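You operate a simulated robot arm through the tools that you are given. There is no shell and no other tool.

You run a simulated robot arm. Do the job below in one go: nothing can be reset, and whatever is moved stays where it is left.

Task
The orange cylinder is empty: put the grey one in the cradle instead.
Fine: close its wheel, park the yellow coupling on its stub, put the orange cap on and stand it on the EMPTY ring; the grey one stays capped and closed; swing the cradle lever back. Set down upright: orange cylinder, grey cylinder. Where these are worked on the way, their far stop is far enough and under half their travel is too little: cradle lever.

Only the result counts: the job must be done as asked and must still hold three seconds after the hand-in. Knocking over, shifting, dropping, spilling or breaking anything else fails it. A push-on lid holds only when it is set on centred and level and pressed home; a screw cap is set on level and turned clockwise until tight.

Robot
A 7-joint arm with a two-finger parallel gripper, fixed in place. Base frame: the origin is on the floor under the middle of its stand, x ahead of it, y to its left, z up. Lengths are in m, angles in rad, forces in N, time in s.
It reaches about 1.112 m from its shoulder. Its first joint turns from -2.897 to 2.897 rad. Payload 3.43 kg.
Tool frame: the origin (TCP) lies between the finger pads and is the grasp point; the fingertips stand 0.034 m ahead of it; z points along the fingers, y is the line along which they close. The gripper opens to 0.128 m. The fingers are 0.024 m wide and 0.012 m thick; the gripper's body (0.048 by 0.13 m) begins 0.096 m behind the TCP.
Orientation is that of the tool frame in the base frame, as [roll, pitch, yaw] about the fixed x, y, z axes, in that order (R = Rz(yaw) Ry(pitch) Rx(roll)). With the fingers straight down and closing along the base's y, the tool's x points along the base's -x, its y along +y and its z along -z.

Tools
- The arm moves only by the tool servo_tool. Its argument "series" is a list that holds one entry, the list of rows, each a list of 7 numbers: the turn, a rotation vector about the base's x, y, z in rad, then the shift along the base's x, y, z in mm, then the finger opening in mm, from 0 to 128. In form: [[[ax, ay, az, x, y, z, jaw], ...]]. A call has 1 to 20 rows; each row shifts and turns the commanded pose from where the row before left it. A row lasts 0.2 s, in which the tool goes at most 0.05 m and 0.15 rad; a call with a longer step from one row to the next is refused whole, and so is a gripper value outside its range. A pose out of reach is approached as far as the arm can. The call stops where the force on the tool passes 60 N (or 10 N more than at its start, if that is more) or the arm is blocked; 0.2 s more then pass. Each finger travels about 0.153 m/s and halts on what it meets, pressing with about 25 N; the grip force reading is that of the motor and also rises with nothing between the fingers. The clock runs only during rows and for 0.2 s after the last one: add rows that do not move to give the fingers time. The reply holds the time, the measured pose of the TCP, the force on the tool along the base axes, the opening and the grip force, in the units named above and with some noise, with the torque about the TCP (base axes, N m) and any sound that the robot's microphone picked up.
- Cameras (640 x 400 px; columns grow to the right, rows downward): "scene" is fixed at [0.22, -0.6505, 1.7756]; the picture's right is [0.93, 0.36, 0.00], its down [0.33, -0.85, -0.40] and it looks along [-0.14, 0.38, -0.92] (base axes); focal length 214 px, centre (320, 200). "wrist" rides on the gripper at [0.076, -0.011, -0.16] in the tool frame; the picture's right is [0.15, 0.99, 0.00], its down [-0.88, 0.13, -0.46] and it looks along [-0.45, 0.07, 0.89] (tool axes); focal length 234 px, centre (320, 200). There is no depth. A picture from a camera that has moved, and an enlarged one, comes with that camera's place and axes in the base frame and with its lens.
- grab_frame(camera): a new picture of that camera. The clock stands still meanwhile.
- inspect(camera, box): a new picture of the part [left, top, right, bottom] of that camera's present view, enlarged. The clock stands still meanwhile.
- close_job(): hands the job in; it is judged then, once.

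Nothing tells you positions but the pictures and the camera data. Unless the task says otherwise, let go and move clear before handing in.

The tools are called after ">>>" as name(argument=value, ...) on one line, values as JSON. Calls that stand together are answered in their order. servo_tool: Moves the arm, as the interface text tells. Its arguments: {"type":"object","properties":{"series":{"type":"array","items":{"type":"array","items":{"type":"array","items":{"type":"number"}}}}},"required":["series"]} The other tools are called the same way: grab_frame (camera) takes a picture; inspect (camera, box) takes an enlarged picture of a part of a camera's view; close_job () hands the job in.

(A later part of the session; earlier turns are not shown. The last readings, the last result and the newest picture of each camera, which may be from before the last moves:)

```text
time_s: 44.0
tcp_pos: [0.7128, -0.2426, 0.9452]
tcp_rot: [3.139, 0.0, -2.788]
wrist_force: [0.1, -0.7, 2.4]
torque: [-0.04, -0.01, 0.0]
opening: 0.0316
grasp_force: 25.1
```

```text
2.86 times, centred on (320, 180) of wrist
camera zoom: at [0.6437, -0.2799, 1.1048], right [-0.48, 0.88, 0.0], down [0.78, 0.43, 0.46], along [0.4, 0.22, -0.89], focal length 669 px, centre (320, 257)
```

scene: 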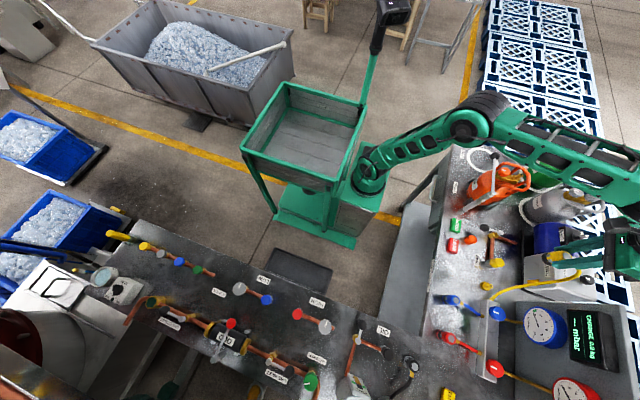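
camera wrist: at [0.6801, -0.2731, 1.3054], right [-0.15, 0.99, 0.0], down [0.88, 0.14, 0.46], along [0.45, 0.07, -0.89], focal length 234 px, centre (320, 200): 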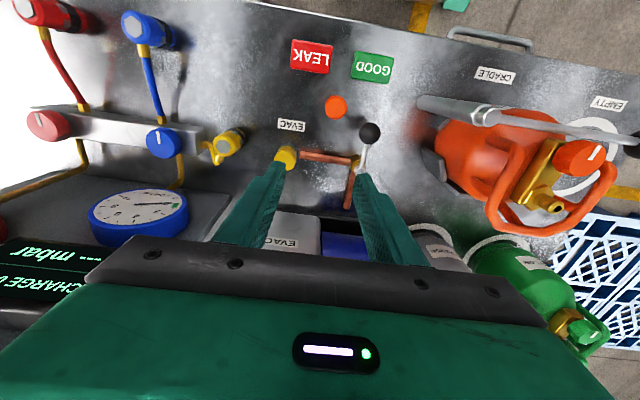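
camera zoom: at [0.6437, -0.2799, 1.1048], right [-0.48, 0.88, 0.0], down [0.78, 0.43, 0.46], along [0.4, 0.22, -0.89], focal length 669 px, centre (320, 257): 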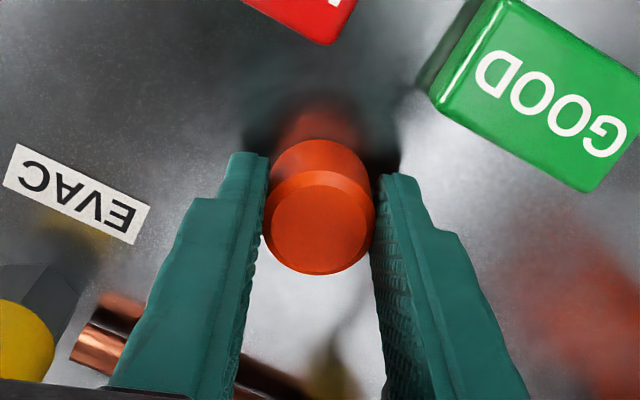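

Cap held. I lift it straight up and carry it above the bare outlet for alignment.

>>> servo_tool(series=[[[0, 0, 0, 0, 0, 15, 25], [0, 0, 0, 0, 0, 35, 25], [0, 0, 0, 0, 0, 45, 25], [0, 0, 0, 0, 0, 45, 25], [0, 0, 0, 0, 0, 45, 25], [0, 0, 0, 0, 0, 45, 25], [0, 0, 0, 0, 0, 40, 25], [0, 0, 0, 8, 40, 0, 25], [0, 0, 0, 8, 40, 0, 25], [0, 0, 0, 8, 40, 0, 25], [0, 0, 0, 8, 40, 0, 25], [0, 0, 0, 8, 40, 0, 25], [0, 0, 0, 7, 27, 0, 25], [0, 0, 0, 0, 0, 0, 25]]])

>>> inspect(camera="wrist", box=[240, 80, 400, 220])

>>> inspect(camera="scene", box=[490, 130, 570, 190])

```text
time_s: 47.0
tcp_pos: [0.7631, -0.0147, 1.2154]
tcp_rot: [3.139, 0.001, -2.786]
wrist_force: [0.7, 0.2, -1.4]
torque: [0.02, 0.0, 0.01]
opening: 0.0317
grasp_force: 25.3
```

```text
2.86 times, centred on (320, 150) of wrist
camera zoom: at [0.6926, -0.0513, 1.3766], right [-0.48, 0.88, 0.0], down [0.78, 0.43, 0.46], along [0.4, 0.22, -0.89], focal length 669 px, centre (320, 343)
```

zoom: 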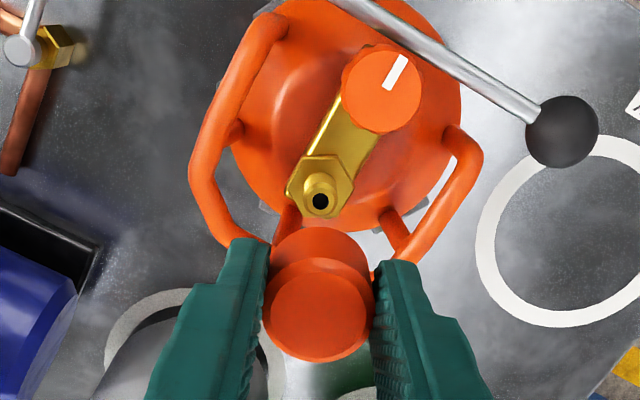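

```text
6.67 times, centred on (530, 160) of scene
camera zoom: at [0.22, -0.6505, 1.7756], right [0.93, 0.36, 0.0], down [0.33, -0.85, -0.4], along [-0.14, 0.38, -0.92], focal length 1430 px, centre (-1080, 467)
```

zoom: 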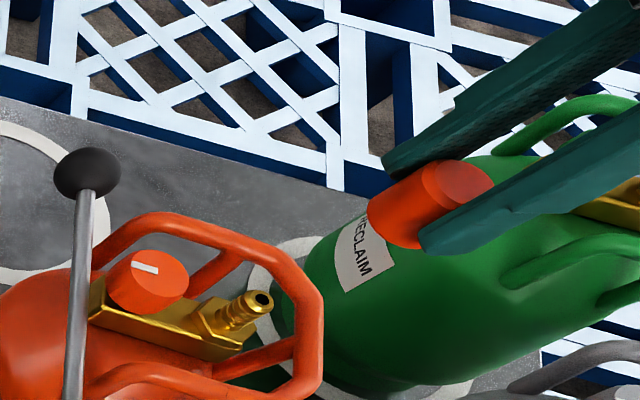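

The nipple tip is at about z≈1.10 and on axis laterally; I correct about 2 mm towards −x and lower the cap to just above the nipple, then cross-check in the scene view.

>>> servo_tool(series=[[[0, 0, 0, -2.1, -0.8, -20, 25], [0, 0, 0, 0, 0, -25, 25], [0, 0, 0, 0, 0, -15, 25], [0, 0, 0, 0, 0, 0, 25]]])

>>> inspect(camera="scene", box=[508, 155, 538, 175])

>>> inspect(camera="wrist", box=[240, 100, 400, 240])

```text
time_s: 48.0
tcp_pos: [0.7593, -0.0164, 1.1553]
tcp_rot: [3.139, 0.003, -2.786]
wrist_force: [0.0, -0.2, -0.6]
torque: [0.01, 0.0, 0.02]
opening: 0.0318
grasp_force: 24.9
```

```text
16.00 times, centred on (523, 165) of scene
camera zoom: at [0.22, -0.6505, 1.7756], right [0.93, 0.36, 0.0], down [0.33, -0.85, -0.4], along [-0.14, 0.38, -0.92], focal length 3432 px, centre (-2928, 760)
```

zoom: 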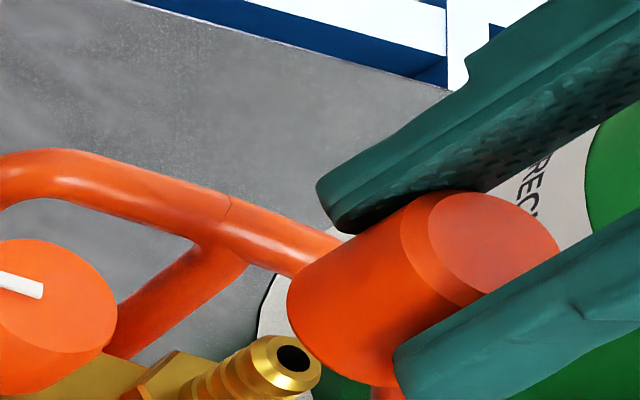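

```text
2.86 times, centred on (320, 170) of wrist
camera zoom: at [0.6901, -0.0536, 1.3172], right [-0.48, 0.88, 0.0], down [0.78, 0.43, 0.46], along [0.4, 0.22, -0.89], focal length 669 px, centre (320, 286)
```

zoom: 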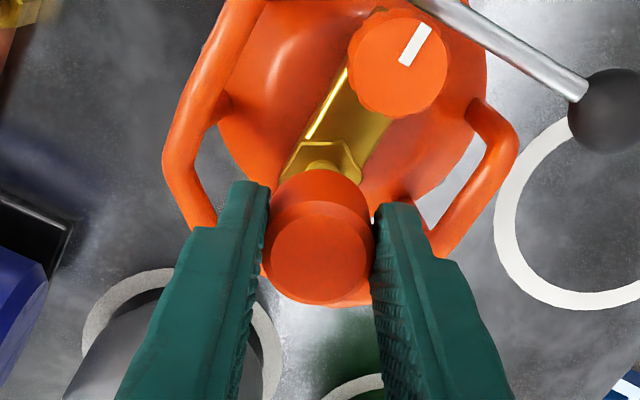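

>>> inspect(camera="scene", box=[516, 158, 536, 178])

>>> inspect(camera="wrist", box=[295, 140, 345, 180])

```text
16.00 times, centred on (526, 168) of scene
camera zoom: at [0.22, -0.6505, 1.7756], right [0.93, 0.36, 0.0], down [0.33, -0.85, -0.4], along [-0.14, 0.38, -0.92], focal length 3432 px, centre (-2976, 712)
```

zoom: 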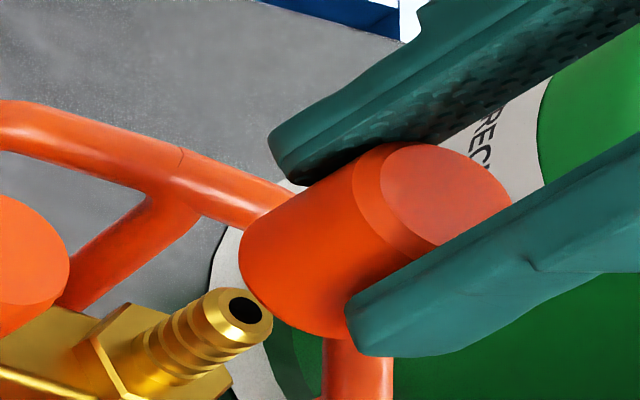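

```text
10.00 times, centred on (320, 160) of wrist
camera zoom: at [0.6901, -0.0536, 1.3172], right [-0.48, 0.88, 0.0], down [0.78, 0.43, 0.46], along [0.4, 0.22, -0.89], focal length 2342 px, centre (320, 600)
```

zoom: 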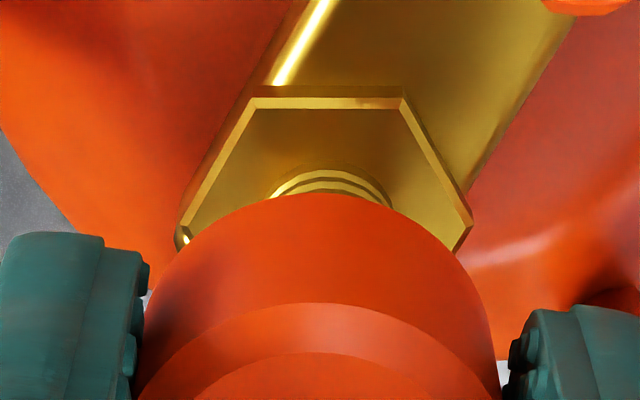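

Both views agree within about a millimetre. I nudge by half a millimetre and lower the cap onto the nipple slowly.

>>> servo_tool(series=[[[0, 0, 0, -0.5, 0.5, -4, 25], [0, 0, 0, 0, 0, -4, 25], [0, 0, 0, 0, 0, -4, 25], [0, 0, 0, 0, 0, 0, 25]]])

>>> inspect(camera="scene", box=[511, 158, 541, 178])

```text
time_s: 49.0
tcp_pos: [0.7583, -0.0162, 1.1442]
tcp_rot: [3.14, 0.003, -2.785]
wrist_force: [0.2, 0.5, -1.0]
torque: [-0.04, 0.0, -0.01]
opening: 0.0314
grasp_force: 25.2
```

```text
16.00 times, centred on (526, 168) of scene
camera zoom: at [0.22, -0.6505, 1.7756], right [0.93, 0.36, 0.0], down [0.33, -0.85, -0.4], along [-0.14, 0.38, -0.92], focal length 3432 px, centre (-2976, 712)
```

zoom: 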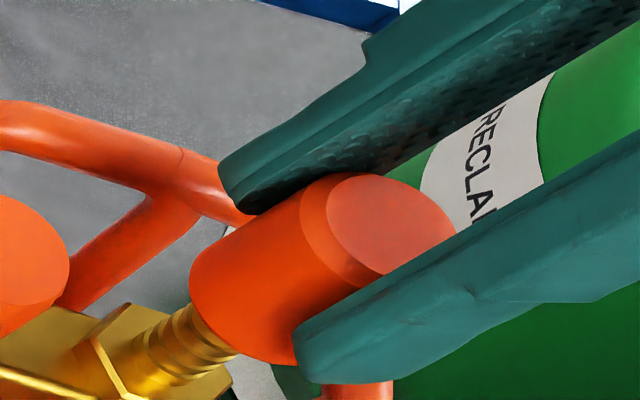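

>>> servo_tool(series=[[[0, 0, 0, 0, 0, -4, 25], [0, 0, 0, 0, 0, -4, 25], [0, 0, 0, 0, 0, -4, 25], [0, 0, 0, 0, 0, 0, 25]]])

>>> inspect(camera="scene", box=[511, 158, 541, 178])

```text
time_s: 50.0
tcp_pos: [0.7581, -0.0156, 1.1323]
tcp_rot: [3.138, 0.004, -2.786]
wrist_force: [-0.2, -0.3, -0.6]
torque: [0.02, 0.0, 0.01]
opening: 0.0317
grasp_force: 25.5
```

```text
16.00 times, centred on (526, 168) of scene
camera zoom: at [0.22, -0.6505, 1.7756], right [0.93, 0.36, 0.0], down [0.33, -0.85, -0.4], along [-0.14, 0.38, -0.92], focal length 3432 px, centre (-2976, 712)
```

zoom: 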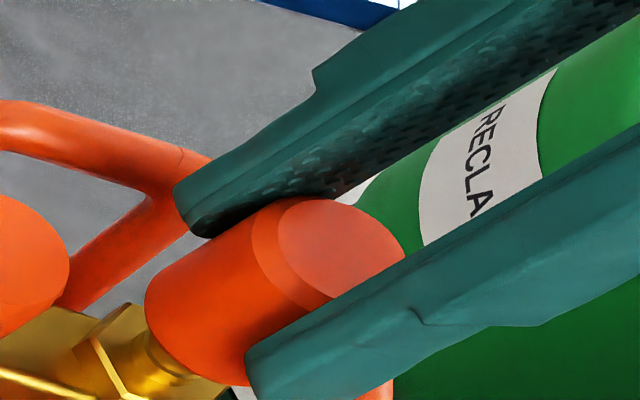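

>>> servo_tool(series=[[[0, 0, 0, 0, 0, -4, 25], [0, 0, 0, 0, 0, -3, 25], [0, 0, 0, 0, 0, -3, 25], [0, 0, 0, 0, 0, 0, 25]]])

>>> inspect(camera="scene", box=[506, 158, 536, 178])

```text
time_s: 51.0
tcp_pos: [0.7586, -0.0151, 1.1204]
tcp_rot: [3.141, 0.001, -2.786]
wrist_force: [0.2, -0.2, -7.4]
torque: [-0.01, 0.03, 0.0]
opening: 0.0318
grasp_force: 24.6
```

```text
16.00 times, centred on (521, 168) of scene
camera zoom: at [0.22, -0.6505, 1.7756], right [0.93, 0.36, 0.0], down [0.33, -0.85, -0.4], along [-0.14, 0.38, -0.92], focal length 3432 px, centre (-2896, 712)
```

zoom: 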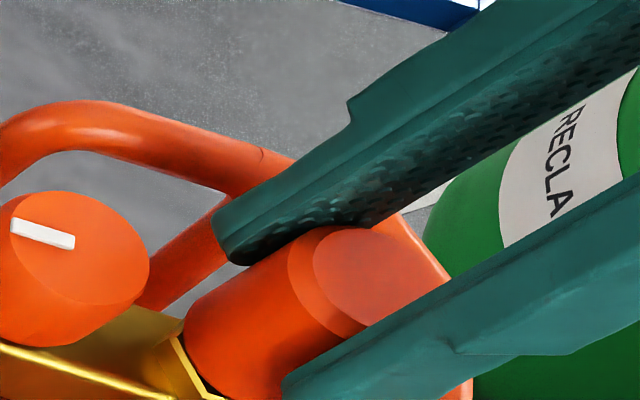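

It is being drawn on (−7 N), as the coupling was on its stub. I press it home.

>>> servo_tool(series=[[[0, 0, 0, 0, 0, -3, 25], [0, 0, 0, 0, 0, -2, 25], [0, 0, 0, 0, 0, -2, 25], [0, 0, 0, 0, 0, -2, 25], [0, 0, 0, 0, 0, 0, 25]]])

>>> inspect(camera="scene", box=[506, 158, 536, 178])

```text
time_s: 52.2
tcp_pos: [0.7578, -0.0146, 1.113]
tcp_rot: [3.14, 0.004, -2.784]
wrist_force: [4.7, 0.4, 20.2]
torque: [0.03, -0.2, -0.04]
opening: 0.032
grasp_force: 24.2
```

```text
16.00 times, centred on (521, 168) of scene
camera zoom: at [0.22, -0.6505, 1.7756], right [0.93, 0.36, 0.0], down [0.33, -0.85, -0.4], along [-0.14, 0.38, -0.92], focal length 3432 px, centre (-2896, 712)
```

zoom: 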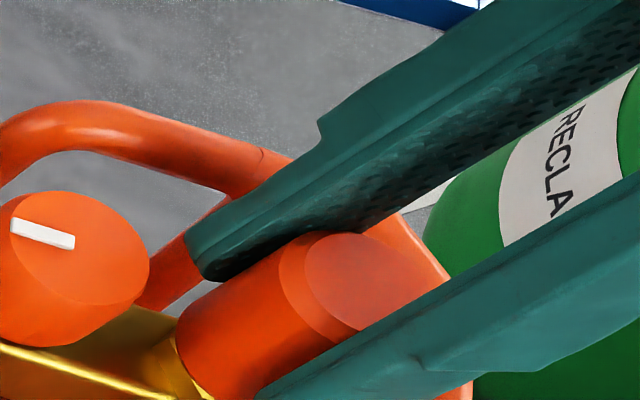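

The cap is seated with 20 N behind it. I release, lift off, and inspect that it sits level.

>>> servo_tool(series=[[[0, 0, 0, 0, 0, 0, 40], [0, 0, 0, 0, 0, 0, 40], [0, 0, 0, 0, 0, 10, 40], [0, 0, 0, 0, 0, 20, 40], [0, 0, 0, 0, 0, 25, 40], [0, 0, 0, 0, 0, 25, 20], [0, 0, 0, 0, 0, 10, 0], [0, 0, 0, 0, 0, 0, 0]]])

>>> inspect(camera="scene", box=[500, 145, 550, 185])

>>> inspect(camera="wrist", box=[240, 80, 400, 220])

```text
time_s: 54.0
tcp_pos: [0.7595, -0.0129, 1.2051]
tcp_rot: [3.139, 0.002, -2.787]
wrist_force: [-0.1, 0.5, -0.3]
torque: [0.01, 0.0, 0.02]
opening: 0.0
grasp_force: 24.9
```

```text
10.00 times, centred on (525, 165) of scene
camera zoom: at [0.22, -0.6505, 1.7756], right [0.93, 0.36, 0.0], down [0.33, -0.85, -0.4], along [-0.14, 0.38, -0.92], focal length 2145 px, centre (-1730, 550)
```

zoom: 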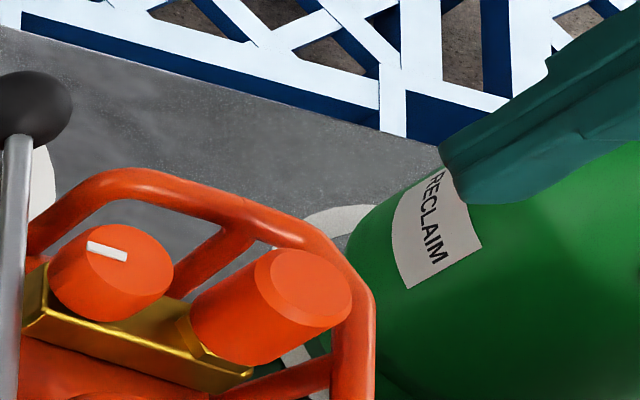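

```text
2.86 times, centred on (320, 150) of wrist
camera zoom: at [0.6897, -0.0503, 1.3645], right [-0.48, 0.88, 0.0], down [0.78, 0.43, 0.46], along [0.4, 0.22, -0.89], focal length 669 px, centre (320, 343)
```

zoom: 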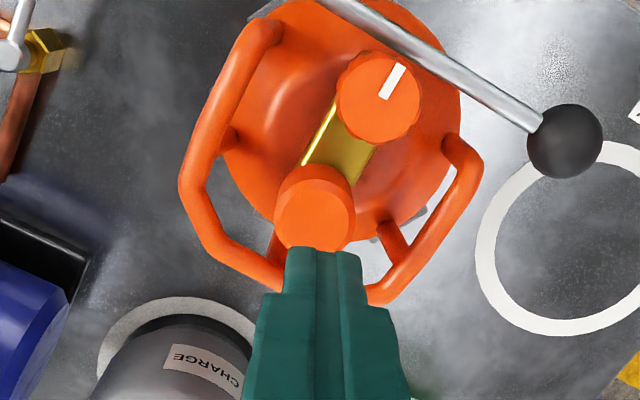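

The cap sits level. For certainty I press its top with closed fingers, gently.

>>> servo_tool(series=[[[0, 0, 0, -1, -1.5, -20, 0], [0, 0, 0, 0, 0, -25, 0], [0, 0, 0, 0, 0, -10, 0], [0, 0, 0, 0, 0, -4, 0], [0, 0, 0, 0, 0, -3, 0], [0, 0, 0, 0, 0, -3, 0], [0, 0, 0, 0, 0, 0, 0]]])

```text
time_s: 55.6
tcp_pos: [0.757, -0.015, 1.1399]
tcp_rot: [3.141, 0.008, -2.786]
wrist_force: [4.9, -0.8, 37.4]
torque: [-0.07, -0.08, 0.0]
opening: 0.0
grasp_force: 24.9
```

Pressed home at 37 N with the top at z≈1.106. Now the lever: I rise, turn the hand so the fingers close along x, and move above its black knob.

>>> servo_tool(series=[[[0, 0, 0, 0, 0, 20, 0], [0, 0, -0.14, 0, 0, 30, 20], [0, 0, -0.14, -5, 7, 20, 40], [0, 0, -0.14, -6, 7, 0, 50], [0, 0, -0.14, -6, 7, 0, 50], [0, 0, -0.14, -6, 7, 0, 50], [0, 0, -0.14, -6, 7, 0, 50], [0, 0, -0.14, -6, 7, 0, 50], [0, 0, -0.14, -6, 7, 0, 50], [0, 0, -0.14, -6, 7, 0, 50], [0, 0, -0.14, -6, 7, 0, 50], [0, 0, -0.14, -6, 7, 0, 50], [0, 0, -0.14, -6, 8, 0, 50], [0, 0, -0.14, -5, 8, 0, 50], [0, 0, -0.1, 0, 0, 0, 50], [0, 0, 0, 0, 0, 0, 50]]])

>>> grab_frame(camera="wrist")

>>> inspect(camera="wrist", box=[240, 80, 400, 220])

```text
time_s: 59.0
tcp_pos: [0.6871, 0.0692, 1.2059]
tcp_rot: [-3.139, 0.001, 1.578]
wrist_force: [0.5, 0.3, 0.3]
torque: [0.02, -0.01, 0.04]
opening: 0.05
grasp_force: 0.1
```

```text
taken
camera wrist: at [0.6742, 0.1455, 1.3666], right [0.99, 0.15, 0.0], down [0.13, -0.88, 0.46], along [0.07, -0.45, -0.89], focal length 234 px, centre (320, 200)
```

wrist: 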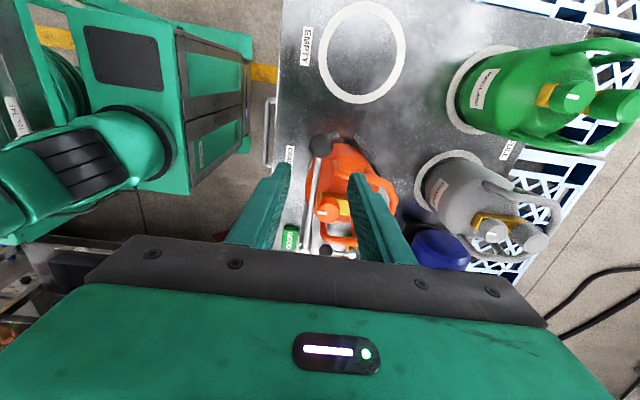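

```text
2.86 times, centred on (320, 150) of wrist
camera zoom: at [0.6742, 0.1455, 1.3666], right [0.99, 0.15, 0.0], down [0.13, -0.88, 0.46], along [0.07, -0.45, -0.89], focal length 669 px, centre (320, 343)
```

zoom: 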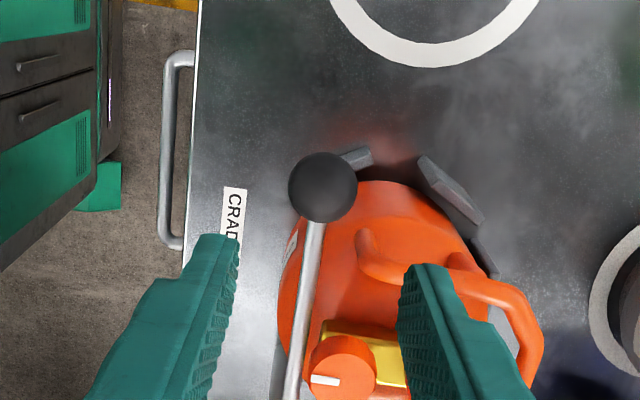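

The knob is centred under the hand within about 2 mm. I descend and grip it.

>>> servo_tool(series=[[[0, 0, 0, 2, 0.5, -30, 50], [0, 0, 0, 0, 0, -35, 50], [0, 0, 0, 0, 0, -30, 50], [0, 0, 0, 0, 0, -17, 50], [0, 0, 0, 0, 0, -9, 50], [0, 0, 0, 0, 0, 0, 50], [0, 0, 0, 0, 0, 0, 35], [0, 0, 0, 0, 0, 0, 25], [0, 0, 0, 0, 0, 0, 25]]])

>>> inspect(camera="wrist", box=[240, 110, 400, 250])

>>> inspect(camera="scene", box=[460, 120, 560, 200])

```text
time_s: 61.0
tcp_pos: [0.6896, 0.0699, 1.0863]
tcp_rot: [-3.141, 0.004, 1.579]
wrist_force: [-8.3, -1.9, -4.6]
torque: [0.1, 0.24, -0.09]
opening: 0.0308
grasp_force: 45.2
```

```text
2.86 times, centred on (320, 180) of wrist
camera zoom: at [0.676, 0.1473, 1.2455], right [0.99, 0.15, 0.0], down [0.14, -0.88, 0.46], along [0.07, -0.46, -0.89], focal length 669 px, centre (320, 257)
```

zoom: 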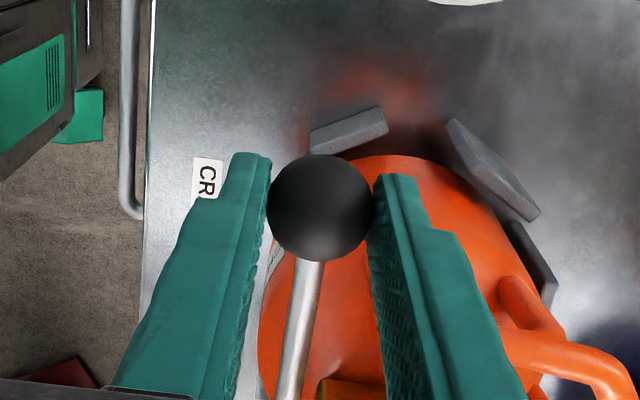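

```text
5.00 times, centred on (510, 160) of scene
camera zoom: at [0.22, -0.6505, 1.7756], right [0.93, 0.36, 0.0], down [0.33, -0.85, -0.4], along [-0.14, 0.38, -0.92], focal length 1072 px, centre (-630, 400)
```

zoom: 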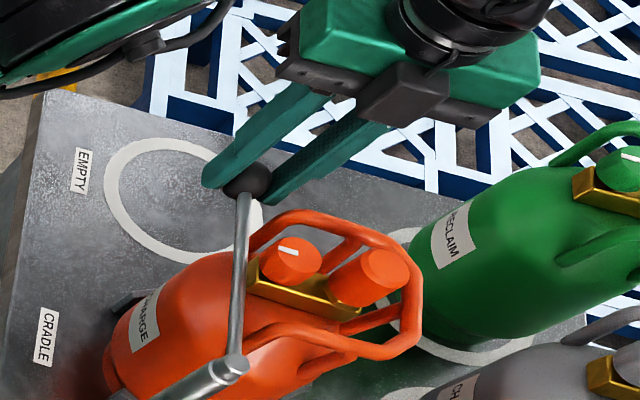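

The knob is gripped. I try swinging it towards −x along its arc about the post, a few small steps first.

>>> servo_tool(series=[[[0, 0, 0.05, -9, -0.6, 0, 25], [0, 0, 0.05, -8.9, -1.1, 0, 25], [0, 0, 0.1, -17.6, -3.6, 0, 25], [0, 0, 0, 0, 0, 0, 25]]])

>>> inspect(camera="scene", box=[460, 120, 560, 200])

```text
time_s: 62.0
tcp_pos: [0.6547, 0.067, 1.0874]
tcp_rot: [3.141, 0.003, 1.78]
wrist_force: [-5.5, 25.1, -11.7]
torque: [1.01, 0.28, -0.01]
opening: 0.0308
grasp_force: 45.0
```

```text
5.00 times, centred on (510, 160) of scene
camera zoom: at [0.22, -0.6505, 1.7756], right [0.93, 0.36, 0.0], down [0.33, -0.85, -0.4], along [-0.14, 0.38, -0.92], focal length 1072 px, centre (-630, 400)
```

zoom: 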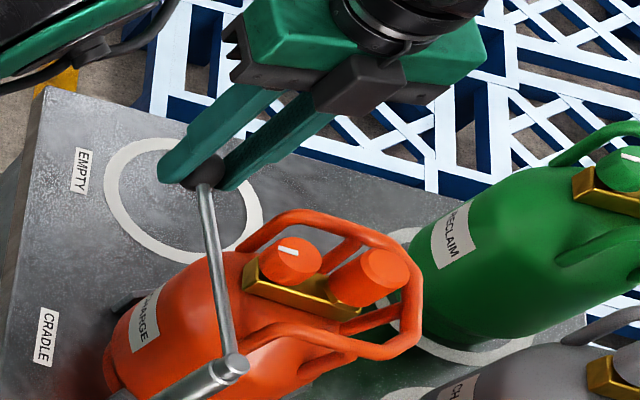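

It swings that way; the side force shows my pivot estimate was a few millimetres off. I correct the arc centre to about (0.690, −0.110) and continue.

>>> servo_tool(series=[[[0, 0, 0, 0, 2.2, -0.7, 25], [0, 0, 0.1, -17.5, -4.4, 0, 25], [0, 0, 0.1, -16.9, -6.1, 0, 25], [0, 0, 0.1, -16.3, -7.9, 0, 25], [0, 0, 0, 0, 0, 0, 25]]])

```text
time_s: 63.2
tcp_pos: [0.6021, 0.0484, 1.0853]
tcp_rot: [3.138, 0.004, 2.074]
wrist_force: [12.0, -21.9, 22.7]
torque: [-0.47, -0.3, 0.0]
opening: 0.0305
grasp_force: 44.4
```

>>> servo_tool(series=[[[0, 0, 0, 0.6, -1.2, 0.5, 25], [0, 0, 0.1, -15.4, -9.4, 0, 25], [0, 0, 0.1, -14.4, -10.8, 0, 25], [0, 0, 0.1, -13.2, -12.3, 0, 25], [0, 0, 0, 0, 0, 0, 25]]])

>>> inspect(camera="scene", box=[450, 120, 560, 210])

```text
time_s: 64.4
tcp_pos: [0.5606, 0.0156, 1.0885]
tcp_rot: [3.141, 0.003, 2.379]
wrist_force: [1.1, -2.8, -30.0]
torque: [0.11, 0.21, -0.12]
opening: 0.0309
grasp_force: 44.9
```

```text
4.44 times, centred on (505, 165) of scene
camera zoom: at [0.22, -0.6505, 1.7756], right [0.93, 0.36, 0.0], down [0.33, -0.85, -0.4], along [-0.14, 0.38, -0.92], focal length 953 px, centre (-502, 356)
```

zoom: 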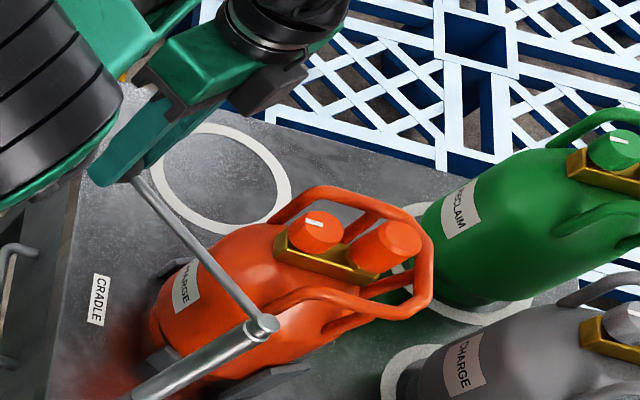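

>>> servo_tool(series=[[[0, 0, 0, 0, 0, -1.0, 25], [0, 0, 0.1, -12.0, -13.5, 0, 25], [0, 0, 0.1, -10.5, -14.6, 0, 25], [0, 0, 0.1, -9, -15.6, 0, 25], [0, 0, 0, 0, 0, 0, 25]]])

>>> inspect(camera="scene", box=[450, 120, 560, 210])

```text
time_s: 65.6
tcp_pos: [0.5297, -0.0282, 1.0875]
tcp_rot: [3.14, 0.001, 2.676]
wrist_force: [13.5, -6.4, 29.3]
torque: [-0.15, -0.44, 0.03]
opening: 0.0306
grasp_force: 44.6
```

```text
4.44 times, centred on (505, 165) of scene
camera zoom: at [0.22, -0.6505, 1.7756], right [0.93, 0.36, 0.0], down [0.33, -0.85, -0.4], along [-0.14, 0.38, -0.92], focal length 953 px, centre (-502, 356)
```

zoom: 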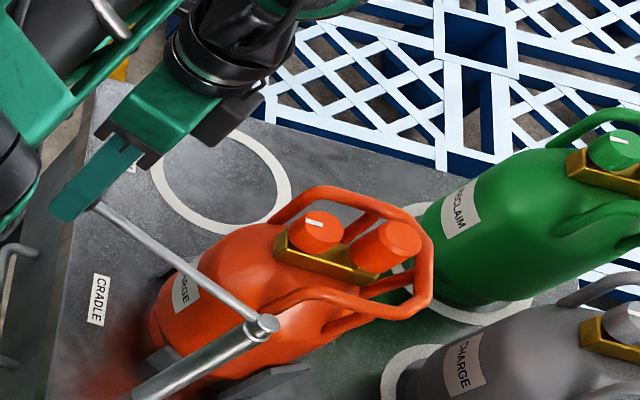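

>>> servo_tool(series=[[[0, 0, 0, 0.6, -0.3, 0.6, 25], [0, 0, 0.1, -7.4, -16.4, 0, 25], [0, 0, 0.1, -5.8, -17.2, 0, 25], [0, 0, 0.1, -4.0, -17.6, 0, 25], [0, 0, 0, 0, 0, 0, 25]]])

>>> inspect(camera="scene", box=[450, 120, 560, 210])

```text
time_s: 66.8
tcp_pos: [0.5106, -0.0817, 1.0849]
tcp_rot: [3.14, 0.003, 2.979]
wrist_force: [18.6, -2.4, 27.0]
torque: [-0.04, -0.67, 0.04]
opening: 0.0309
grasp_force: 45.0
```

```text
4.44 times, centred on (505, 165) of scene
camera zoom: at [0.22, -0.6505, 1.7756], right [0.93, 0.36, 0.0], down [0.33, -0.85, -0.4], along [-0.14, 0.38, -0.92], focal length 953 px, centre (-502, 356)
```

zoom: 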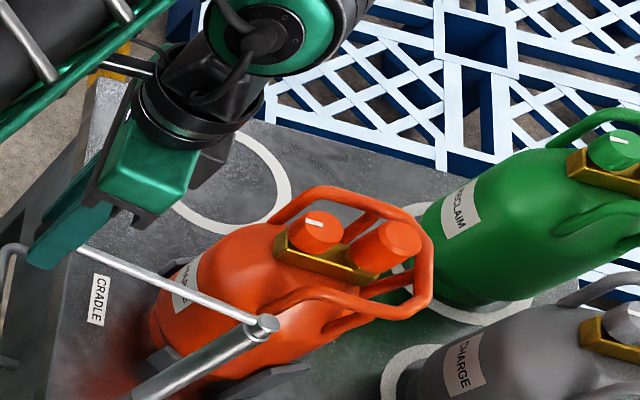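

>>> servo_tool(series=[[[0, 0, 0, 0.8, 0, 0.6, 25], [0, 0, 0.1, -2.2, -17.9, 0, 25], [0, 0, 0.1, -0.5, -18.1, 0, 25], [0, 0, 0, 0, 0, 0, 25]]])

>>> inspect(camera="scene", box=[450, 120, 560, 210])

```text
time_s: 67.6
tcp_pos: [0.4894, -0.1062, 1.0909]
tcp_rot: [3.126, -0.017, -3.109]
wrist_force: [-72.5, 90.4, -1.2]
torque: [4.01, 2.72, 1.93]
opening: 0.0177
grasp_force: 42.9
stopped in row 4: the force on the tool passed its limit at 74 N (the readings are from after the stop); the commanded pose is now the measured one
```

```text
4.44 times, centred on (505, 165) of scene
camera zoom: at [0.22, -0.6505, 1.7756], right [0.93, 0.36, 0.0], down [0.33, -0.85, -0.4], along [-0.14, 0.38, -0.92], focal length 953 px, centre (-502, 356)
```

zoom: 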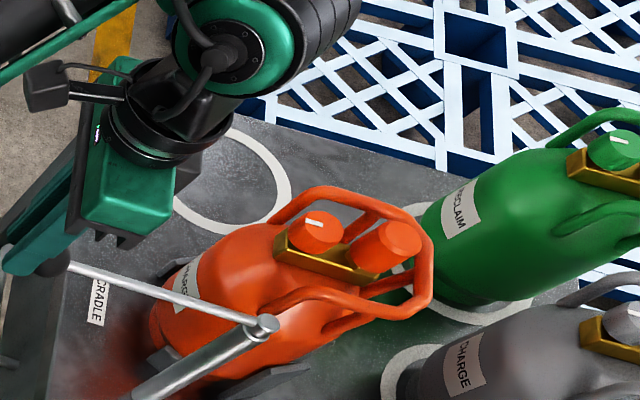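

The lever has reached its far stop and the knob slipped partly out of the fingers. I open, then lift clear.

>>> servo_tool(series=[[[0, 0, 0, 0, 0, 0, 45], [0, 0, 0, 0, 0, 0, 60], [0, 0, 0, 0, 0, 15, 60], [0, 0, 0, 0, 0, 30, 60], [0, 0, 0, 0, 0, 30, 60], [0, 0, 0, 0, 0, 0, 60]]])

>>> grab_frame(camera="scene")

>>> grab_frame(camera="wrist")

```text
time_s: 69.0
tcp_pos: [0.5211, -0.1211, 1.1555]
tcp_rot: [3.133, 0.008, -3.112]
wrist_force: [-0.1, 0.5, 0.7]
torque: [0.02, 0.0, 0.0]
opening: 0.0602
grasp_force: 0.0
out of reach, approached as far as the arm can: row 3, 4, 5
```

```text
taken
```

scene: 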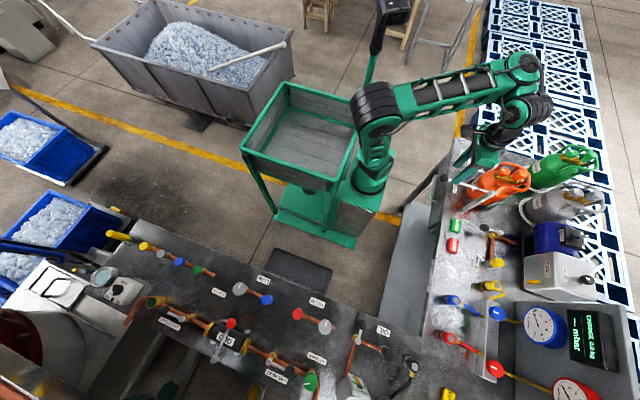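

```text
taken
camera wrist: at [0.444, -0.1354, 1.3143], right [-0.17, 0.98, 0.01], down [0.87, 0.15, 0.46], along [0.46, 0.09, -0.89], focal length 234 px, centre (320, 200)
```

wrist: 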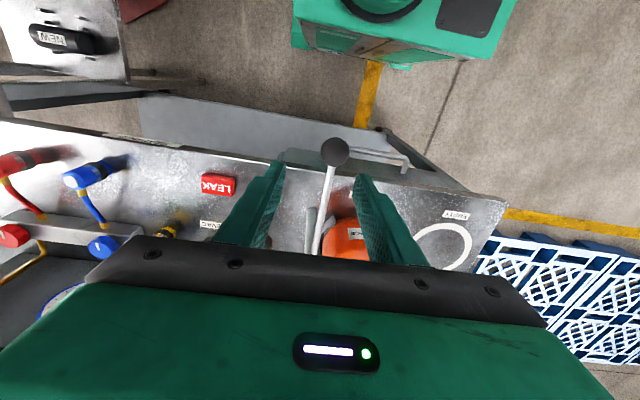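

The lever is open at its far stop (knob now near (0.51, −0.107), swung about 90°). I level the hand and go look at the orange cylinder for a lifting grip.

>>> servo_tool(series=[[[-0.0086, 0.008, -0.03, 15, 10, 25, 90], [0, 0, 0, 30, 20, 25, 128], [0, 0, 0, 30, 25, 20, 128], [0, 0, 0, 30, 25, 10, 128], [0, 0, 0, 30, 20, 0, 128], [0, 0, 0, 20, 0, 0, 128], [0, 0, 0, 0, 0, 0, 128]]])

>>> grab_frame(camera="wrist")

>>> inspect(camera="wrist", box=[250, 90, 410, 230])

>>> inspect(camera="scene", box=[450, 130, 560, 220])

```text
time_s: 70.4
tcp_pos: [0.6749, -0.022, 1.2174]
tcp_rot: [-3.139, 0.017, -3.131]
wrist_force: [1.5, 0.6, -0.4]
torque: [0.05, 0.07, 0.01]
opening: 0.1279
grasp_force: 0.0
out of reach, approached as far as the arm can: row 1, 3, 4
stopped in row 6: the arm was blocked; the commanded pose is now the measured one
```

```text
taken
camera wrist: at [0.5943, -0.0336, 1.3766], right [-0.16, 0.99, 0.0], down [0.87, 0.14, 0.47], along [0.47, 0.07, -0.88], focal length 234 px, centre (320, 200)
```

wrist: 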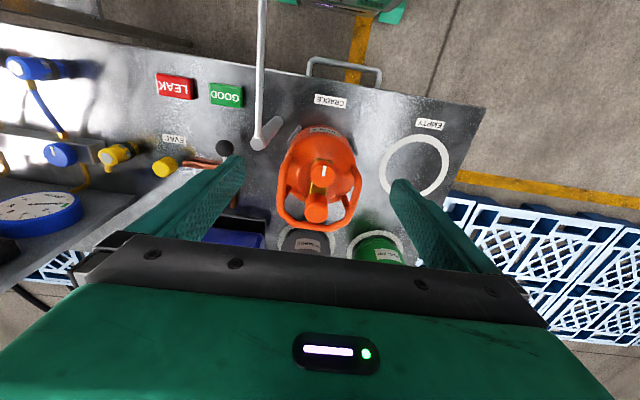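

```text
2.86 times, centred on (330, 160) of wrist
camera zoom: at [0.5943, -0.0336, 1.3766], right [-0.16, 0.99, 0.0], down [0.87, 0.14, 0.47], along [0.47, 0.07, -0.88], focal length 669 px, centre (291, 314)
```

zoom: 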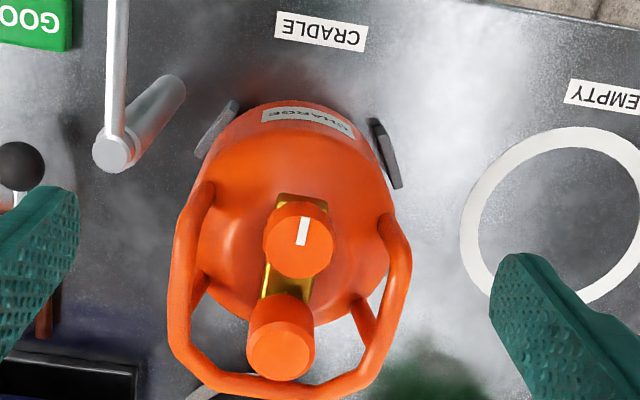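

```text
4.44 times, centred on (505, 175) of scene
camera zoom: at [0.22, -0.6505, 1.7756], right [0.93, 0.36, 0.0], down [0.33, -0.85, -0.4], along [-0.14, 0.38, -0.92], focal length 953 px, centre (-502, 311)
```

zoom: 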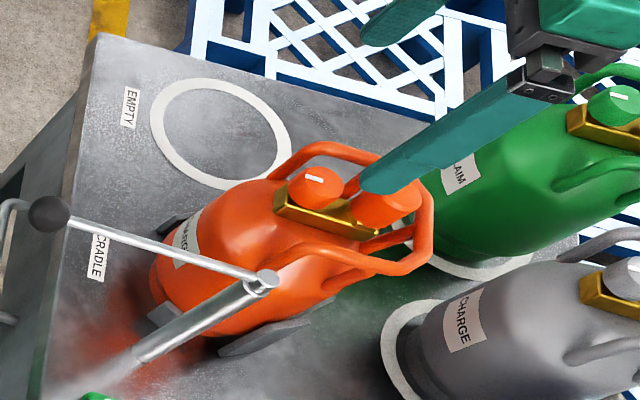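

The arm reports being blocked with no tool force, so a joint limit is likely. I look at the arm's posture.

>>> grab_frame(camera="scene")

>>> inspect(camera="scene", box=[330, 20, 640, 220])

```text
taken
```

scene: 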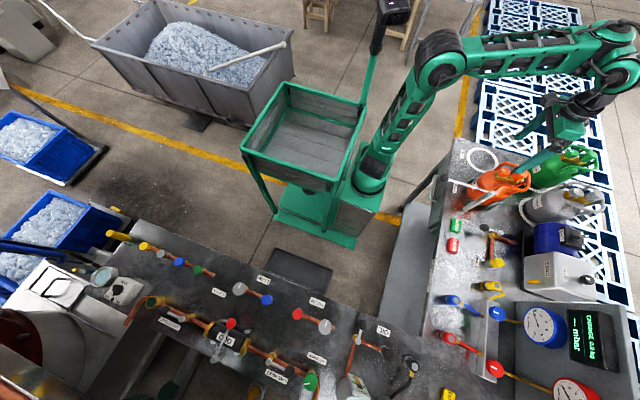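

```text
2.00 times, centred on (485, 120) of scene
camera zoom: at [0.22, -0.6505, 1.7756], right [0.93, 0.36, 0.0], down [0.33, -0.85, -0.4], along [-0.14, 0.38, -0.92], focal length 429 px, centre (-10, 360)
```

zoom: 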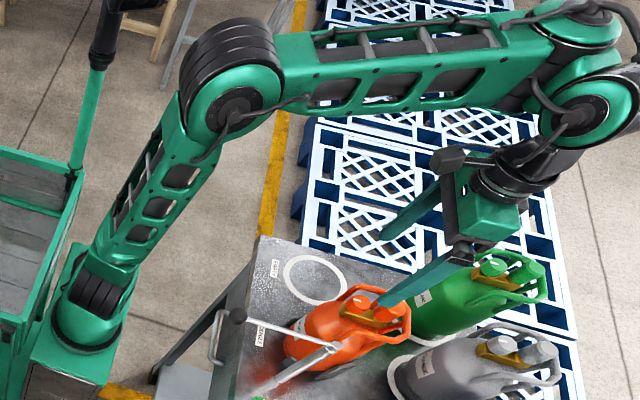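

The camera bracket is near the forearm in this posture. I move forward and slightly down to relieve it and level the hand.

>>> servo_tool(series=[[[0.0, 0.01, 0, 25, 5, -5, 128], [0, 0.007, -0.01, 30, 5, -5, 128], [0, 0, 0, 20, 0, 0, 128], [0, 0, 0, 0, 0, 0, 128]]])

>>> inspect(camera="wrist", box=[250, 70, 410, 210])

```text
time_s: 70.7
tcp_pos: [0.6799, -0.0178, 1.2219]
tcp_rot: [3.14, 0.022, -3.13]
wrist_force: [0.1, -0.6, -0.3]
torque: [0.04, 0.05, 0.0]
opening: 0.1281
grasp_force: 0.1
stopped in row 1: the arm was blocked; the commanded pose is now the measured one
```

```text
2.86 times, centred on (330, 140) of wrist
camera zoom: at [0.5988, -0.0301, 1.3812], right [-0.16, 0.99, 0.0], down [0.87, 0.14, 0.48], along [0.47, 0.07, -0.88], focal length 669 px, centre (291, 371)
```

zoom: 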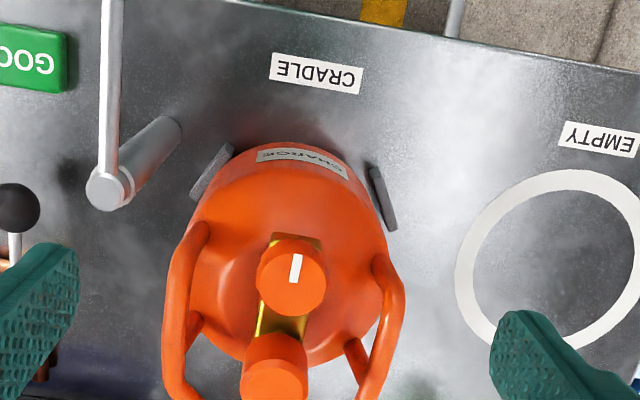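

Still blocked with no contact force, which suggests a joint limit in this posture. I try turning the hand about its axis to find free motion.

>>> servo_tool(series=[[[0, 0, -0.1, 0, 0, 0, 128], [0, 0, -0.1, 0, 0, 0, 128], [0, 0, -0.1, 0, 0, 0, 128], [0, 0, 0, 0, 0, 0, 128]]])

```text
time_s: 71.0
tcp_pos: [0.6723, -0.0151, 1.2298]
tcp_rot: [3.138, 0.038, 3.111]
wrist_force: [0.2, -0.7, 0.2]
torque: [0.09, 0.06, -0.01]
opening: 0.1278
grasp_force: 0.0
stopped in row 1: the arm was blocked; the commanded pose is now the measured one
```

>>> servo_tool(series=[[[0, 0, 0, 0, 0, -10, 128], [0, 0, 0, 0, 0, -10, 128], [0, 0, 0, 0, 0, 0, 128]]])

>>> inspect(camera="scene", box=[330, 0, 640, 200])

```text
time_s: 71.4
tcp_pos: [0.6628, -0.013, 1.2327]
tcp_rot: [3.136, 0.053, 3.112]
wrist_force: [0.5, -0.2, -0.7]
torque: [0.0, 0.0, 0.01]
opening: 0.1279
grasp_force: 0.0
stopped in row 1: the arm was blocked; the commanded pose is now the measured one
```

```text
2.00 times, centred on (485, 100) of scene
camera zoom: at [0.22, -0.6505, 1.7756], right [0.93, 0.36, 0.0], down [0.33, -0.85, -0.4], along [-0.14, 0.38, -0.92], focal length 429 px, centre (-10, 400)
```

zoom: 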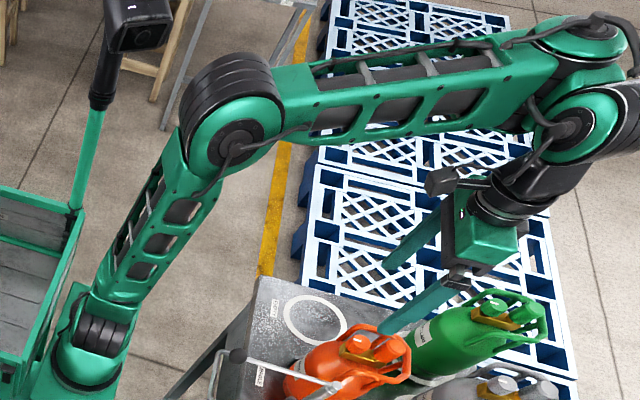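

The hand is drifting outward in tilt, so I go with it: tilt the fingertips outward while moving forward, to get to a freer posture.

>>> servo_tool(series=[[[0, -0.05, 0, 10, 0, 0, 128], [0, -0.05, 0, 10, 0, 0, 128], [0, 0, 0, 0, 0, 0, 128]]])

```text
time_s: 71.7
tcp_pos: [0.6568, -0.0102, 1.2386]
tcp_rot: [3.141, 0.083, 3.116]
wrist_force: [0.1, 0.1, -0.3]
torque: [0.03, 0.06, 0.01]
opening: 0.1281
grasp_force: 0.0
stopped in row 1: the arm was blocked; the commanded pose is now the measured one
```

>>> servo_tool(series=[[[0, 0, 0, 0, 0, 0, 128], [0, 0, 0, 0, 0, 0, 128]]])

>>> inspect(camera="scene", box=[320, 0, 640, 200])

```text
time_s: 72.0
tcp_pos: [0.6562, -0.0048, 1.2436]
tcp_rot: [-3.137, 0.097, -3.061]
wrist_force: [0.2, -0.6, -0.6]
torque: [0.04, 0.06, -0.01]
opening: 0.128
grasp_force: 0.0
stopped in row 1: the arm was blocked; the commanded pose is now the measured one
```

```text
2.00 times, centred on (480, 100) of scene
camera zoom: at [0.22, -0.6505, 1.7756], right [0.93, 0.36, 0.0], down [0.33, -0.85, -0.4], along [-0.14, 0.38, -0.92], focal length 429 px, centre (0, 400)
```

zoom: 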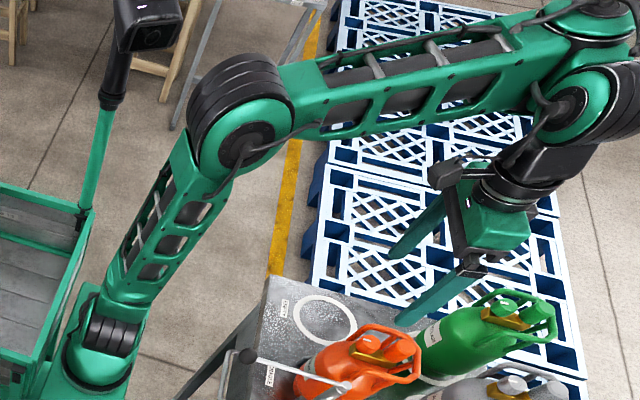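

>>> servo_tool(series=[[[0, -0.03, 0, -5, 3, 15, 128], [0, -0.03, 0, -5, 3, 15, 128], [0, 0, 0, 0, 0, 10, 128], [0, 0, 0, 0, 0, 0, 128]]])

```text
time_s: 72.3
tcp_pos: [0.6516, -0.0155, 1.256]
tcp_rot: [-3.125, 0.117, -3.023]
wrist_force: [-0.1, -1.3, -0.3]
torque: [0.08, 0.06, 0.0]
opening: 0.128
grasp_force: 0.1
stopped in row 1: the arm was blocked; the commanded pose is now the measured one
```

>>> servo_tool(series=[[[0, 0, 0.05, 0, 0, 5, 128], [0, 0, 0.05, 0, 0, 5, 128], [0, 0, 0, 0, 0, 0, 128]]])

>>> servo_tool(series=[[[0, 0, 0, 0, 0, 0, 128]]])

>>> grab_frame(camera="scene")

```text
time_s: 72.7
tcp_pos: [0.641, -0.013, 1.2669]
tcp_rot: [-3.121, 0.131, -2.981]
wrist_force: [1.2, -1.0, -0.1]
torque: [0.09, 0.08, 0.0]
opening: 0.128
grasp_force: 0.0
stopped in row 1: the arm was blocked; the commanded pose is now the measured one
```

```text
time_s: 73.1
tcp_pos: [0.6415, -0.014, 1.2669]
tcp_rot: [-3.122, 0.13, -2.983]
wrist_force: [0.1, -0.6, -0.5]
torque: [-0.01, 0.02, 0.01]
opening: 0.1279
grasp_force: 0.1
```

```text
taken
```

scene: 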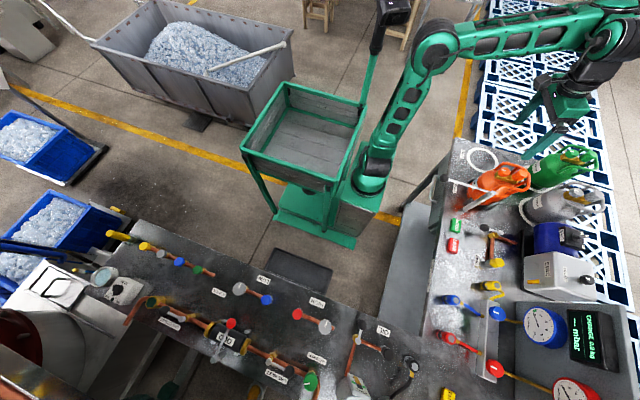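

The arm has settled now. I move forward gently in small steps to reach a more comfortable posture before levelling.

>>> servo_tool(series=[[[0, 0, 0, 10, 0, 0, 128], [0, 0, 0, 15, 0, 0, 128], [0, 0, 0, 20, 0, 0, 128], [0, 0, 0, 0, 0, 0, 128]]])

```text
time_s: 74.1
tcp_pos: [0.6859, -0.0146, 1.2696]
tcp_rot: [-3.132, 0.132, -3.04]
wrist_force: [-0.2, -0.5, 0.3]
torque: [0.01, -0.03, -0.01]
opening: 0.128
grasp_force: 0.1
```

>>> servo_tool(series=[[[0, 0, 0, 20, 0, -5, 128], [0, 0, 0, 25, 0, -5, 128], [0, 0, 0, 25, 0, -5, 128], [0, 0, 0, 20, 0, -5, 128], [0, 0, 0, 0, 0, 0, 128]]])

```text
time_s: 75.3
tcp_pos: [0.747, -0.0231, 1.2608]
tcp_rot: [3.125, 0.141, -3.048]
wrist_force: [-1.2, 0.8, 0.7]
torque: [-0.06, -0.05, 0.02]
opening: 0.1282
grasp_force: 0.1
out of reach, approached as far as the arm can: row 2, 3, 4
```

>>> inspect(camera="scene", box=[480, 0, 640, 150])

>>> grab_frame(camera="wrist")

```text
2.67 times, centred on (560, 75) of scene
camera zoom: at [0.22, -0.6505, 1.7756], right [0.93, 0.36, 0.0], down [0.33, -0.85, -0.4], along [-0.14, 0.38, -0.92], focal length 572 px, centre (-320, 533)
```

zoom: 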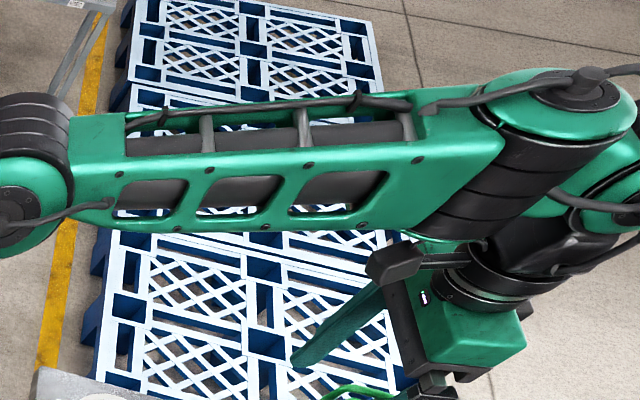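

```text
taken
camera wrist: at [0.6499, -0.0449, 1.4078], right [-0.24, 0.97, -0.01], down [0.79, 0.2, 0.58], along [0.56, 0.13, -0.82], focal length 234 px, centre (320, 200)
```

wrist: 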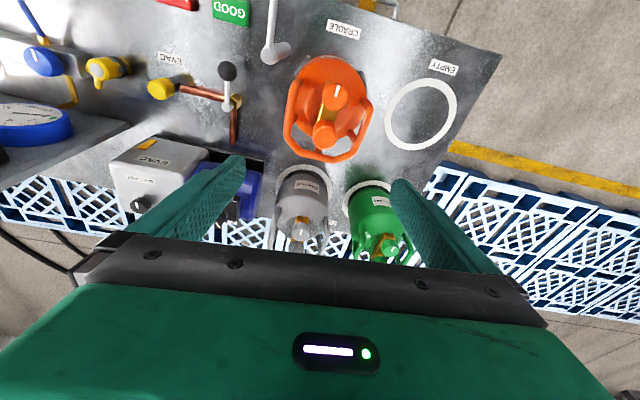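

>>> servo_tool(series=[[[0, 0.03, 0, 0, 0, 0, 128], [0, 0, 0, 0, 0, 0, 128]]])

>>> servo_tool(series=[[[0, 0, 0, 0, 0, -20, 128], [0, 0, 0, 0, 0, -20, 128], [0, 0, 0, 0, 0, 0, 128]]])

```text
time_s: 75.9
tcp_pos: [0.7431, -0.0251, 1.2587]
tcp_rot: [3.135, 0.122, -3.043]
wrist_force: [-0.2, 0.1, -0.7]
torque: [0.0, 0.04, 0.01]
opening: 0.1282
grasp_force: 0.0
```

```text
time_s: 76.7
tcp_pos: [0.7413, -0.0274, 1.2181]
tcp_rot: [-3.136, 0.099, -3.043]
wrist_force: [-0.5, -0.3, -0.4]
torque: [-0.01, -0.01, 0.0]
opening: 0.1279
grasp_force: 0.2
```

It tracks again at this lower height. I level the hand in small steps.

>>> servo_tool(series=[[[0, 0.033, 0, 0, 0, -5, 128], [0, 0.033, 0, 0, 0, -5, 128], [0, 0.033, -0.03, 0, 0, 0, 128], [0, 0, -0.03, 0, 0, 0, 128], [0, 0, 0, 0, 0, 0, 128]]])

```text
time_s: 77.9
tcp_pos: [0.7424, -0.0254, 1.209]
tcp_rot: [3.138, 0.003, -3.102]
wrist_force: [-0.1, -0.6, 0.1]
torque: [-0.02, -0.04, 0.02]
opening: 0.1279
grasp_force: 0.0
```

Levelled and tracking properly. I finish aligning the yaw and view the cylinder from above.

>>> servo_tool(series=[[[0, 0, -0.04, 20, 5, 5, 128], [0, 0, 0, 25, 5, 10, 128], [0, 0, 0, 15, 0, 10, 128], [0, 0, 0, 0, 0, 0, 128]]])

>>> grab_frame(camera="wrist")

>>> inspect(camera="wrist", box=[250, 40, 410, 180])

```text
time_s: 78.9
tcp_pos: [0.8018, -0.0136, 1.233]
tcp_rot: [3.137, 0.004, 3.141]
wrist_force: [0.4, -0.2, -0.1]
torque: [0.03, -0.02, 0.02]
opening: 0.1278
grasp_force: 0.1
```

```text
taken
camera wrist: at [0.7242, -0.0252, 1.3935], right [-0.15, 0.99, 0.0], down [0.88, 0.13, 0.46], along [0.45, 0.07, -0.89], focal length 234 px, centre (320, 200)
```

wrist: 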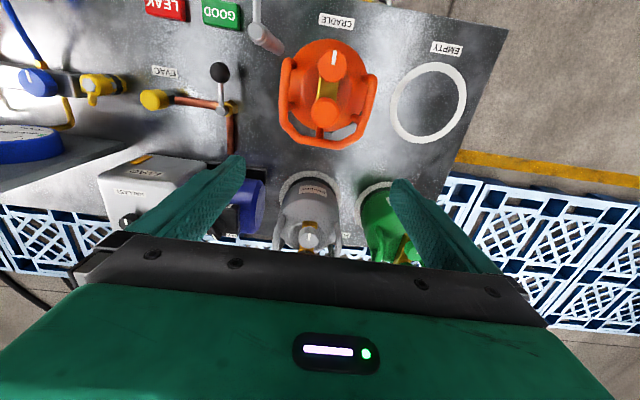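

```text
2.86 times, centred on (330, 110) of wrist
camera zoom: at [0.7242, -0.0252, 1.3935], right [-0.15, 0.99, 0.0], down [0.88, 0.13, 0.46], along [0.45, 0.07, -0.89], focal length 669 px, centre (291, 457)
```

zoom: 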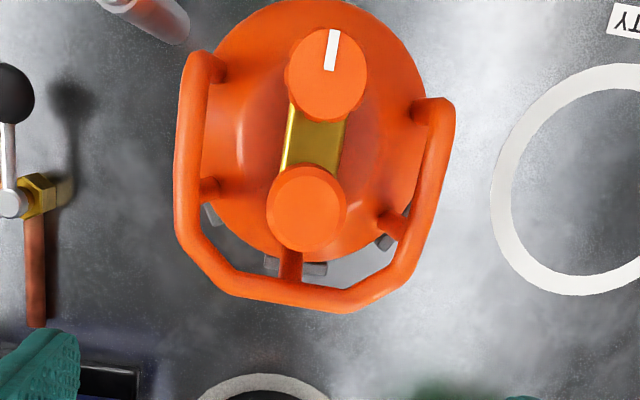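

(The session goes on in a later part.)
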